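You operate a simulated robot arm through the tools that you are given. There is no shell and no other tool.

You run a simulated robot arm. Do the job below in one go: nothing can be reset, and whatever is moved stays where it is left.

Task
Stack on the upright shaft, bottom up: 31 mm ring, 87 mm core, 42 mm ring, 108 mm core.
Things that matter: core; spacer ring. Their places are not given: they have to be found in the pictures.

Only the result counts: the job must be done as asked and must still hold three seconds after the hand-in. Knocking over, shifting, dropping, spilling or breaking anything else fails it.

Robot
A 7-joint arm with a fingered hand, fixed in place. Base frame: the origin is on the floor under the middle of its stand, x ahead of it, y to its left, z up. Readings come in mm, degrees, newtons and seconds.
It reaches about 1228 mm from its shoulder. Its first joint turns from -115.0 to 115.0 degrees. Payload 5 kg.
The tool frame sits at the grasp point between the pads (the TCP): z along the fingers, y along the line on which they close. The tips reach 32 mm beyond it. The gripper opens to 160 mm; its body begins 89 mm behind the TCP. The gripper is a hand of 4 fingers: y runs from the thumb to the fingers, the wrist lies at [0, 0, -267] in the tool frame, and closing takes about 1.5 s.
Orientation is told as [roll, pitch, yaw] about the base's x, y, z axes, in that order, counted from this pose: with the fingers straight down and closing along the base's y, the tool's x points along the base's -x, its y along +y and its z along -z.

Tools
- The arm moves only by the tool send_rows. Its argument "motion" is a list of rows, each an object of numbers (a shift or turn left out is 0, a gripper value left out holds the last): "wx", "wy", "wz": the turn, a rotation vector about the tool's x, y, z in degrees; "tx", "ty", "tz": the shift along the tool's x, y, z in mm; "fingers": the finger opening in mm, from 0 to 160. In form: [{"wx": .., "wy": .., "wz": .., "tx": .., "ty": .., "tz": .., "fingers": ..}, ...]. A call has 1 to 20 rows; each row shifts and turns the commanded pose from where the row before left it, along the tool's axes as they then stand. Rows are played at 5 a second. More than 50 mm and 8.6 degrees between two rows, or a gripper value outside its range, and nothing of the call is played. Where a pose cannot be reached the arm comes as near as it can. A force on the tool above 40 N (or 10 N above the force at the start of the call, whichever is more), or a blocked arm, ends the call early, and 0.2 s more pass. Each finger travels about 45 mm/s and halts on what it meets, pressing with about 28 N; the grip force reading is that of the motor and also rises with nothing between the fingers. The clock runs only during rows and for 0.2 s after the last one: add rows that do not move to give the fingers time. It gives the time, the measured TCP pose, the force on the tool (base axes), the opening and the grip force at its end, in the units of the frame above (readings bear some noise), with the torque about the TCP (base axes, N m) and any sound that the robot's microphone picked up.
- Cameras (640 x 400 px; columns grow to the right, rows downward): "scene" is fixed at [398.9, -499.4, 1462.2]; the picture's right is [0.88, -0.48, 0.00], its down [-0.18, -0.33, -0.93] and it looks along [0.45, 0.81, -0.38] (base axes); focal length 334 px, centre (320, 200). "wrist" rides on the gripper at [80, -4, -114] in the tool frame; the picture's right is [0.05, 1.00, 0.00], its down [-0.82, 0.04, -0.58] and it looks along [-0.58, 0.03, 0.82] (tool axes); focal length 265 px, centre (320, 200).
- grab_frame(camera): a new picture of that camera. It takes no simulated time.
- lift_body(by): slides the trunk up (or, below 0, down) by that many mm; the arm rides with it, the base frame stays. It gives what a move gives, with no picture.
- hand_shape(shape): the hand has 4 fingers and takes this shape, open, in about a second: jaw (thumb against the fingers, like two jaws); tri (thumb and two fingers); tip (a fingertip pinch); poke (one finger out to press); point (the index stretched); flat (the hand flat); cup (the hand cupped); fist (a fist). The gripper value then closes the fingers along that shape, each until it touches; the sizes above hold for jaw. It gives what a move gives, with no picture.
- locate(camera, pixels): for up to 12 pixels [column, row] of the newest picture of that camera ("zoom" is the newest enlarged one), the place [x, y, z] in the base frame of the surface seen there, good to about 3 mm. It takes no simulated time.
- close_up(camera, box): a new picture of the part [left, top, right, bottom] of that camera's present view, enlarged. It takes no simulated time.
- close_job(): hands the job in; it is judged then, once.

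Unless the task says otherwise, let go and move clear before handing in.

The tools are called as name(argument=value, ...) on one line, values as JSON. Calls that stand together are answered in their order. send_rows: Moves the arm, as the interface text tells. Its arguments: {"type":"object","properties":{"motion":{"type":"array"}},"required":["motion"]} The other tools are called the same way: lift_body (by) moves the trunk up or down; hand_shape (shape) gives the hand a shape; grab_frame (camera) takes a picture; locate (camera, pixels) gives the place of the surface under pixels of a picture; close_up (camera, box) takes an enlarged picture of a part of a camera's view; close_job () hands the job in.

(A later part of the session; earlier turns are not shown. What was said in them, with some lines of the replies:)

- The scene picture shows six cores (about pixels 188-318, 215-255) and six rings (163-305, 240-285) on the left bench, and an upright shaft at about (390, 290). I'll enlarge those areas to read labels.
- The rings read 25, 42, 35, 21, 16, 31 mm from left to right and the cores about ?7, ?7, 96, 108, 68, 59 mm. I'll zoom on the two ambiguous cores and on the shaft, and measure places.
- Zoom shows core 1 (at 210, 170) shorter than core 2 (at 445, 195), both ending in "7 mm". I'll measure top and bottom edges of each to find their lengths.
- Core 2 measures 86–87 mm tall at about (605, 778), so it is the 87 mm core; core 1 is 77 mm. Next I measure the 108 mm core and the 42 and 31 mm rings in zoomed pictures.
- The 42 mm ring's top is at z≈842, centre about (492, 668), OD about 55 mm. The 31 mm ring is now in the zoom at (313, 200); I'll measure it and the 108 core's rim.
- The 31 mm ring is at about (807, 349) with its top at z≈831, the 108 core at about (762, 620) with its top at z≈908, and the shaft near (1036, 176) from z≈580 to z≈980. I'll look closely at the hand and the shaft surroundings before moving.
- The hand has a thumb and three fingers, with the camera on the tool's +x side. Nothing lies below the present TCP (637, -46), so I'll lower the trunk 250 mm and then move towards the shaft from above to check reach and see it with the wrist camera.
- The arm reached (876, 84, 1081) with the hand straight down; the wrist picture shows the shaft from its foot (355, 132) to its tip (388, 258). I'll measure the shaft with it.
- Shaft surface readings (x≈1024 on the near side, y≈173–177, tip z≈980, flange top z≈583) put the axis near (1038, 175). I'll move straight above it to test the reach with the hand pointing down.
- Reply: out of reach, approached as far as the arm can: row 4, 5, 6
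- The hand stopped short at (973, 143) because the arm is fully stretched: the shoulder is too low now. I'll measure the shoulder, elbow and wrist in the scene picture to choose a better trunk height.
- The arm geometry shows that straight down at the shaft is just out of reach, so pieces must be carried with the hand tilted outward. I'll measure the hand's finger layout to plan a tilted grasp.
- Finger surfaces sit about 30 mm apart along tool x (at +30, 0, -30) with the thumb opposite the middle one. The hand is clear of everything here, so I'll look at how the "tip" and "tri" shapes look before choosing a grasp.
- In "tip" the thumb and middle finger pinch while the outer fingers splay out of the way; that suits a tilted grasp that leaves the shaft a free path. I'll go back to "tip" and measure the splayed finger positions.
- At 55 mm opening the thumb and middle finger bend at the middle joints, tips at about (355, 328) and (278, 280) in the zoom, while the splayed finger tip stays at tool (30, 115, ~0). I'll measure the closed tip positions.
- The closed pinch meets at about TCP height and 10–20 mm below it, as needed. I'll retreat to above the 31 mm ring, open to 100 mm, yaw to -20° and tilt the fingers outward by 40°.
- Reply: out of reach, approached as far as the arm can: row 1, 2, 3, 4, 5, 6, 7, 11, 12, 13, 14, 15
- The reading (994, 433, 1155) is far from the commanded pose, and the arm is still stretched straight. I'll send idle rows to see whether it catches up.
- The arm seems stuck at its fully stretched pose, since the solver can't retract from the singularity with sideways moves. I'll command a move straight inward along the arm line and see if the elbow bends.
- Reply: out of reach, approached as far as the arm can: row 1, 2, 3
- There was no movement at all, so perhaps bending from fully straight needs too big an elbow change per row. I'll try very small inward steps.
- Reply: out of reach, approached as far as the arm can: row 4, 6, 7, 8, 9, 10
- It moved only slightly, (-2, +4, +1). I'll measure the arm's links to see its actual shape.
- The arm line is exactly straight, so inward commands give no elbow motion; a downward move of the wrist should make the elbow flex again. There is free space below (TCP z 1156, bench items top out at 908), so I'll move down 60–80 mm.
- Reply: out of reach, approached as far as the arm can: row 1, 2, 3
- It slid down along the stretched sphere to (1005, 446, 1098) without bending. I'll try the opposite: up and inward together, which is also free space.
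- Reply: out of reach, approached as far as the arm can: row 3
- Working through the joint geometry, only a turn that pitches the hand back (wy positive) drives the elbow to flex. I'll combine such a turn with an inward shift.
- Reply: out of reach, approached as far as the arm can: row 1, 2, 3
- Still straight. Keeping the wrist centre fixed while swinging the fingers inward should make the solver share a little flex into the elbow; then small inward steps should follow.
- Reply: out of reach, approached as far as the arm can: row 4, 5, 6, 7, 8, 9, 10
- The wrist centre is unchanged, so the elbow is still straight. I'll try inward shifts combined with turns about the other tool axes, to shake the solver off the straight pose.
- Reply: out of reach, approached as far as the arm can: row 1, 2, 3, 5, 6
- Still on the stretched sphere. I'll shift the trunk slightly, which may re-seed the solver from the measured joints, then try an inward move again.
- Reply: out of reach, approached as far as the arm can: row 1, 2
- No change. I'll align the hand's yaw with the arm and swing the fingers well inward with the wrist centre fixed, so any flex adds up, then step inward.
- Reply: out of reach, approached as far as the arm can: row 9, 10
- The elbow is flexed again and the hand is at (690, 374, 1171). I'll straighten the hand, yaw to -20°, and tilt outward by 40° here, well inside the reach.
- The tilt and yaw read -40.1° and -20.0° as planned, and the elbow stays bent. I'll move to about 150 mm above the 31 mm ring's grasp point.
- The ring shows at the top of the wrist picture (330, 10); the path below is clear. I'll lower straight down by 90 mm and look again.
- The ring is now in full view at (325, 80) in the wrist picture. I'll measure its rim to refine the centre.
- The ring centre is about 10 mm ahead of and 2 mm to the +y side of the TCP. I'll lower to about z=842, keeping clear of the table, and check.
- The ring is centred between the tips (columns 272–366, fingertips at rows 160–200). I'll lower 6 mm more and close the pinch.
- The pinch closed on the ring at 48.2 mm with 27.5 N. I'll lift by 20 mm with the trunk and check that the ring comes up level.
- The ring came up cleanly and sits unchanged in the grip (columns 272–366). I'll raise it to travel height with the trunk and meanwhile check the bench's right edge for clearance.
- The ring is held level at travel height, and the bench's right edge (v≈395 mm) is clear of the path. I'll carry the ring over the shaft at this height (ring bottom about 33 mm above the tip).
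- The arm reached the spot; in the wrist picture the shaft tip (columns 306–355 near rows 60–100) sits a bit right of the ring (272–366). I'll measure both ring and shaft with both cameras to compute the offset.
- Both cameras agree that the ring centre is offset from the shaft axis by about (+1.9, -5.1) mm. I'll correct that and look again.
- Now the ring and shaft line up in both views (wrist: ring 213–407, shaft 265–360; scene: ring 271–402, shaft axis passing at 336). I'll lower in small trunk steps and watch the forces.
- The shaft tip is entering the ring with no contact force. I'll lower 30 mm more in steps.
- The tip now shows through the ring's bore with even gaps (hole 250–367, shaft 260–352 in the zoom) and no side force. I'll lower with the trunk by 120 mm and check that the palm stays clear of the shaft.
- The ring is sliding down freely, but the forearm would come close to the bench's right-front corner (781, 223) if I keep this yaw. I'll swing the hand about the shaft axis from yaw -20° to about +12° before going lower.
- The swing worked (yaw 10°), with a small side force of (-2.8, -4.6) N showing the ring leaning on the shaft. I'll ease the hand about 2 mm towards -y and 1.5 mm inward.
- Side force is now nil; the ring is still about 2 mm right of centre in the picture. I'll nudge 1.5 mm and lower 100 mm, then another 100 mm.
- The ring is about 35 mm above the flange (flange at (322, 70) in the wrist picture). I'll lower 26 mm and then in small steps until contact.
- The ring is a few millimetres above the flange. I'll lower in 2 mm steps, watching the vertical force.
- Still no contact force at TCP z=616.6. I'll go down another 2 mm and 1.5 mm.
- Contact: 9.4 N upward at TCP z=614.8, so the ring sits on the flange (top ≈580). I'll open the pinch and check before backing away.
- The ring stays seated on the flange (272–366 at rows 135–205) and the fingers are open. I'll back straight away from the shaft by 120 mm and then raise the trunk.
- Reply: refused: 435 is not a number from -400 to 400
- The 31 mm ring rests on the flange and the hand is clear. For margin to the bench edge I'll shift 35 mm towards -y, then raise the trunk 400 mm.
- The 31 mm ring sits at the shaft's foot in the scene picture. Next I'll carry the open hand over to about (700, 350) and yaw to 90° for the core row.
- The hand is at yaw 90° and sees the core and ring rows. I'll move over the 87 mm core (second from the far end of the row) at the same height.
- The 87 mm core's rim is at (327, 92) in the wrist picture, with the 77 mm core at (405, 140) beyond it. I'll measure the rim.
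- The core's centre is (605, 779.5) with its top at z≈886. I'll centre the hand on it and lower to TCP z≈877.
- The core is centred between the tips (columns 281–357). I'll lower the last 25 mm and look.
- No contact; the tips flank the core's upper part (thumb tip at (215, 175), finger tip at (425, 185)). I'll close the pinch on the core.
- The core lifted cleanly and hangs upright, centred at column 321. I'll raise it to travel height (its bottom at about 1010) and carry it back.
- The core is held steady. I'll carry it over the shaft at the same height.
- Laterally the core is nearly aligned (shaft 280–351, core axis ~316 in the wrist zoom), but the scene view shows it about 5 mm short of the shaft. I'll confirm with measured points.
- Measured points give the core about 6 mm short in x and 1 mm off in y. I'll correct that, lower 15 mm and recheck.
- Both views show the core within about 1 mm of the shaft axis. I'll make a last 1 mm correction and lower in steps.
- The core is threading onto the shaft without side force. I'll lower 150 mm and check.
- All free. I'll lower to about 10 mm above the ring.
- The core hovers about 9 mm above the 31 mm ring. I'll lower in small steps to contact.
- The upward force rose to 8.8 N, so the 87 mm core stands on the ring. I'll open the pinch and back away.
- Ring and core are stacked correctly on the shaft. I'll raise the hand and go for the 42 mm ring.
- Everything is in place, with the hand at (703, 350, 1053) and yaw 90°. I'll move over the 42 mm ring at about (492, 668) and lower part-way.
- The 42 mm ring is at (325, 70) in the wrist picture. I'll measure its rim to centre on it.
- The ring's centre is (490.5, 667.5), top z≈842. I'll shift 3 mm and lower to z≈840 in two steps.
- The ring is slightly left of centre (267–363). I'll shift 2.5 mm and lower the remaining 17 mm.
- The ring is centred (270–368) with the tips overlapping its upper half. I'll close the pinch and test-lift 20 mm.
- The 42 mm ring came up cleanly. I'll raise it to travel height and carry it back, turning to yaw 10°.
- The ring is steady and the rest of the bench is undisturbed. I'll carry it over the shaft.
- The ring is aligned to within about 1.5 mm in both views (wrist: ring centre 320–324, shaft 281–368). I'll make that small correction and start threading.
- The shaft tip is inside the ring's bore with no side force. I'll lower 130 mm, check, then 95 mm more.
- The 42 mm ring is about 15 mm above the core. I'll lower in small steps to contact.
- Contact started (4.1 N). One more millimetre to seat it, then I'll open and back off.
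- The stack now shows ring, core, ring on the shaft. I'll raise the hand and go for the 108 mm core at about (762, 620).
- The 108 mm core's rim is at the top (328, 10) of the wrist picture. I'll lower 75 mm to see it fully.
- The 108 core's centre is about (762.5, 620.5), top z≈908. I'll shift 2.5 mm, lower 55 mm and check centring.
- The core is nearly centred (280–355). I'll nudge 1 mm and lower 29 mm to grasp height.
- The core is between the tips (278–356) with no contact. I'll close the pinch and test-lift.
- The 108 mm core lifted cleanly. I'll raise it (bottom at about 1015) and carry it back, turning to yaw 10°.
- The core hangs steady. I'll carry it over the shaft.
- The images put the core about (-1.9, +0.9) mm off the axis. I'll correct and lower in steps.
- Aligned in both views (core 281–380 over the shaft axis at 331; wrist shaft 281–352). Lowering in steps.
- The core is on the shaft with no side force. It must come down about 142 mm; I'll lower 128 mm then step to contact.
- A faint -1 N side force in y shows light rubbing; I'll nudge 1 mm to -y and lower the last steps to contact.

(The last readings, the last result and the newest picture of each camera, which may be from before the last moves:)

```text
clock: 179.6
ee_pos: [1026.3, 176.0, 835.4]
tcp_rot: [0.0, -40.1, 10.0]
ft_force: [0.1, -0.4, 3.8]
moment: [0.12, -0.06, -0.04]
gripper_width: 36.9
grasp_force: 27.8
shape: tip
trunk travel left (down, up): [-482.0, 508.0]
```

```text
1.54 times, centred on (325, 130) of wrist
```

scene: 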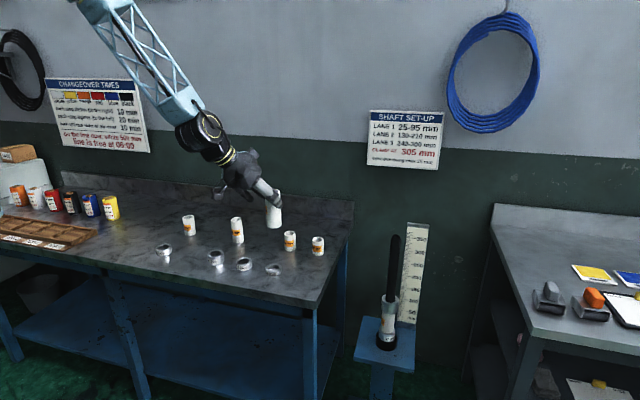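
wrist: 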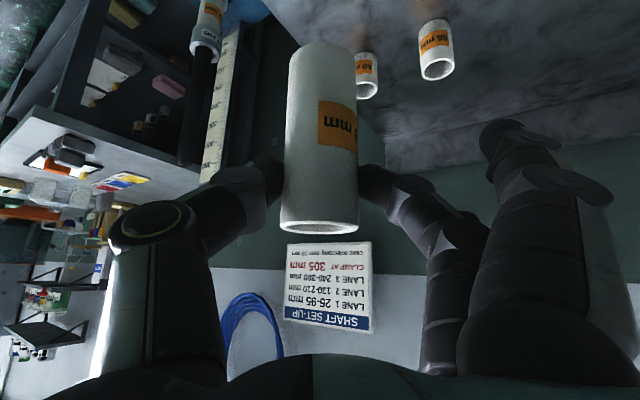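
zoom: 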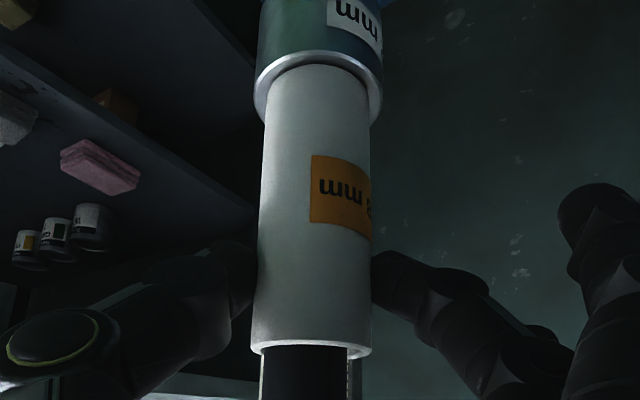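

Contact has started (3.8 N upward). I'll seat it with one more millimetre, release, and back away.

lift_body(by=-1)

send_rows(motion=[{"fingers": 55}, {}, {"fingers": 100}, {}, {}, {}, {}])

grab_frame(camera="wrist")

send_rows(motion=[{"tx": 11.5, "tz": -9.65}, {"tx": 19, "tz": -16}, {"tx": 23, "tz": -19.3}, {"tx": 23, "tz": -19.3}, {"tx": 23, "tz": -19.3}, {"ty": -18}, {"ty": -17}, {}])

grab_frame(camera="wrist")

close_up(camera="scene", box=[340, 215, 430, 375])

```text
clock: 180.1
ee_pos: [1027.1, 175.4, 834.5]
tcp_rot: [0.0, -40.0, 10.0]
ft_force: [0.1, -0.5, 8.8]
moment: [0.09, -0.11, -0.03]
gripper_width: 37.2
grasp_force: 28.3
shape: tip
trunk travel left (down, up): [-481.0, 509.0]
```

```text
clock: 181.7
ee_pos: [1026.1, 176.7, 830.9]
tcp_rot: [0.0, -39.9, 9.9]
ft_force: [-0.3, -1.3, 0.1]
moment: [-0.01, 0.0, 0.02]
gripper_width: 99.5
grasp_force: 0.0
shape: tip
trunk travel left (down, up): [-481.0, 509.0]
```

```text
taken
```

wrist: 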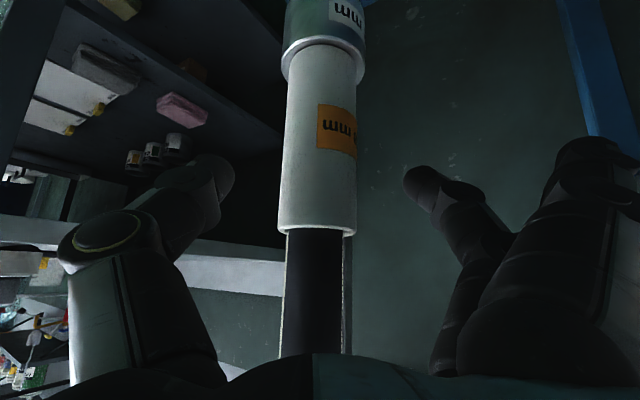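

```text
clock: 183.5
ee_pos: [904.6, 119.6, 832.7]
tcp_rot: [-0.1, -40.0, 10.0]
ft_force: [0.1, -0.2, 0.3]
moment: [-0.02, -0.01, 0.0]
gripper_width: 99.6
grasp_force: 0.1
shape: tip
trunk travel left (down, up): [-481.0, 509.0]
```

```text
taken
```

wrist: 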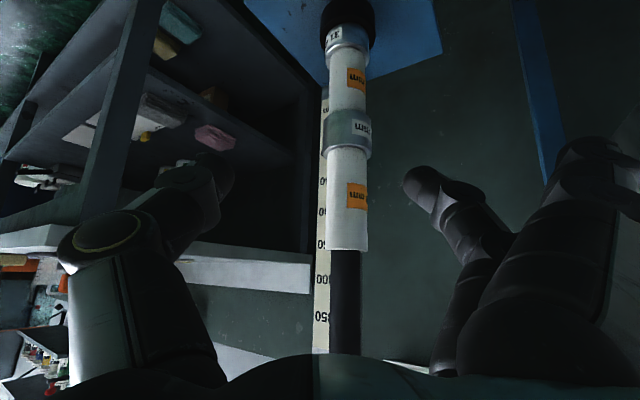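

```text
2.50 times, centred on (385, 295) of scene
```

zoom: 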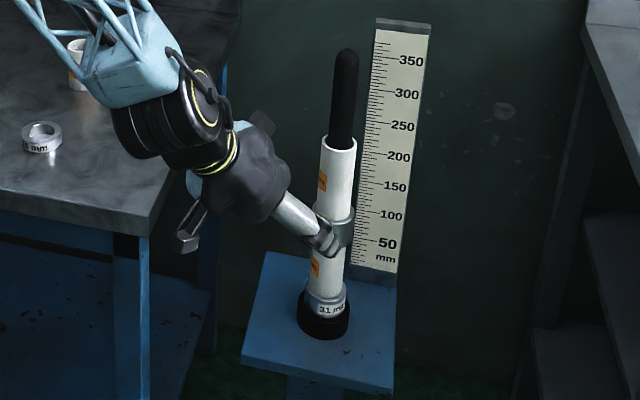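

The stack reads ring, core, ring, core from the bottom. I'll raise the hand clear and check the whole scene before handing in.

lift_body(by=260)

send_rows(motion=[{"tx": 23, "ty": -10, "tz": -19.3}, {"tx": 23, "ty": -10, "tz": -19.3}, {"tx": 23, "ty": -10, "tz": -19.3}, {"tx": 23, "ty": -10, "tz": -19.3}, {"tx": 23, "ty": -10, "tz": -19.3}, {}])

grab_frame(camera="scene")

close_up(camera="scene", box=[340, 215, 430, 375])

locate(camera="zoom", pixels=[[340, 147], [335, 180], [335, 214], [332, 222], [330, 245], [328, 290], [325, 300], [322, 318], [300, 310], [340, 70]])

close_up(camera="scene", box=[140, 200, 340, 300])

```text
clock: 186.2
ee_pos: [904.1, 118.8, 1092.3]
tcp_rot: [0.0, -40.0, 10.0]
ft_force: [-0.1, -0.6, -0.3]
moment: [-0.01, 0.01, -0.02]
gripper_width: 99.6
grasp_force: 0.1
shape: tip
trunk travel left (down, up): [-741.0, 249.0]
```

```text
clock: 187.6
ee_pos: [766.6, 44.3, 1091.6]
tcp_rot: [-0.1, -39.9, 10.1]
ft_force: [-0.3, 0.4, 0.0]
moment: [-0.01, 0.01, 0.0]
gripper_width: 99.3
grasp_force: 0.1
shape: tip
trunk travel left (down, up): [-741.0, 249.0]
```

```text
taken
```

scene: 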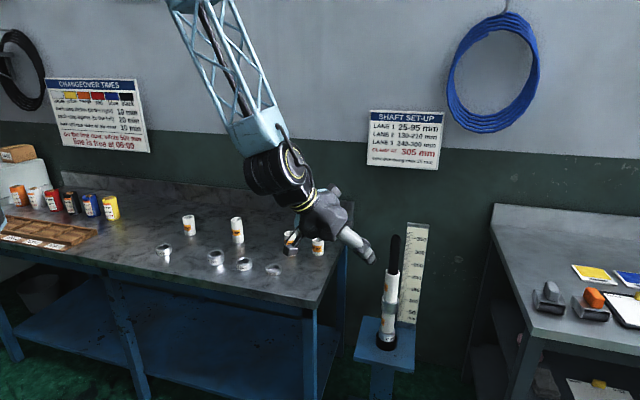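

```text
2.50 times, centred on (385, 295) of scene
```

zoom: 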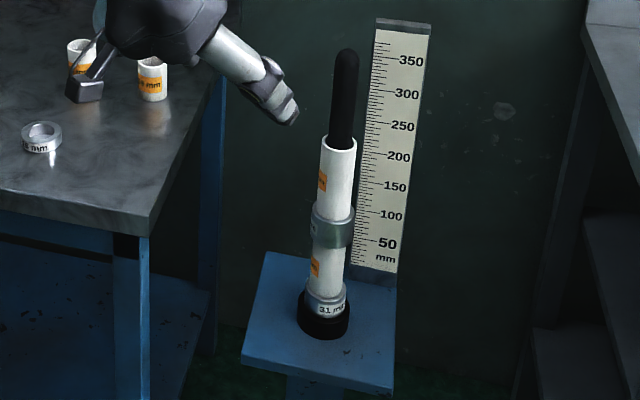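

```text
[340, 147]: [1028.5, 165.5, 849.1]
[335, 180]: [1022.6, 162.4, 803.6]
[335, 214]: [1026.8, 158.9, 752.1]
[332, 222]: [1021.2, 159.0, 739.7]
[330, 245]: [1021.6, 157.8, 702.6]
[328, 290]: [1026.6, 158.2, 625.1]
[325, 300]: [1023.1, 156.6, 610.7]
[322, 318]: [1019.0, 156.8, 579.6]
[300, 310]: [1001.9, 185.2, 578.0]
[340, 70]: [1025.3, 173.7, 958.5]
```

```text
3.20 times, centred on (240, 250) of scene
```

zoom: 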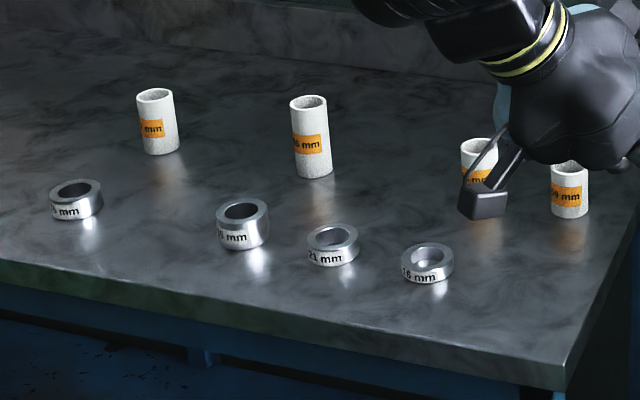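

The stack measures as it should: 31 ring from 580 to 611, 87 core to about 700, 42 ring to 740, 108 core to about 849. The unused cores and rings sit at the same pixels as at the start, and the hand is clear and empty. I'm handing in.

close_job()

```text
The job is handed in.
```

The four pieces are stacked on the shaft in the order you asked for: 31 mm ring, 87 mm core, 42 mm ring, 108 mm core, from the bottom up. I handed the job in. The tool confirmed it was received but gave no verdict.

- **Stack:** before hand-in, the heights I measured on the stack (about 580, 611, 740 and 849 mm) matched those lengths. Each piece was lowered until it touched the one below, then let go.
- **Other pieces:** the unused cores and rings were at the same picture positions as at the start. One core (68 mm) was partly hidden behind the hand in that last check.
- **Hand:** it was open, empty and clear of the shaft at hand-in.

Early on, the arm got stuck fully stretched above the shaft. I got it bending again without touching anything.
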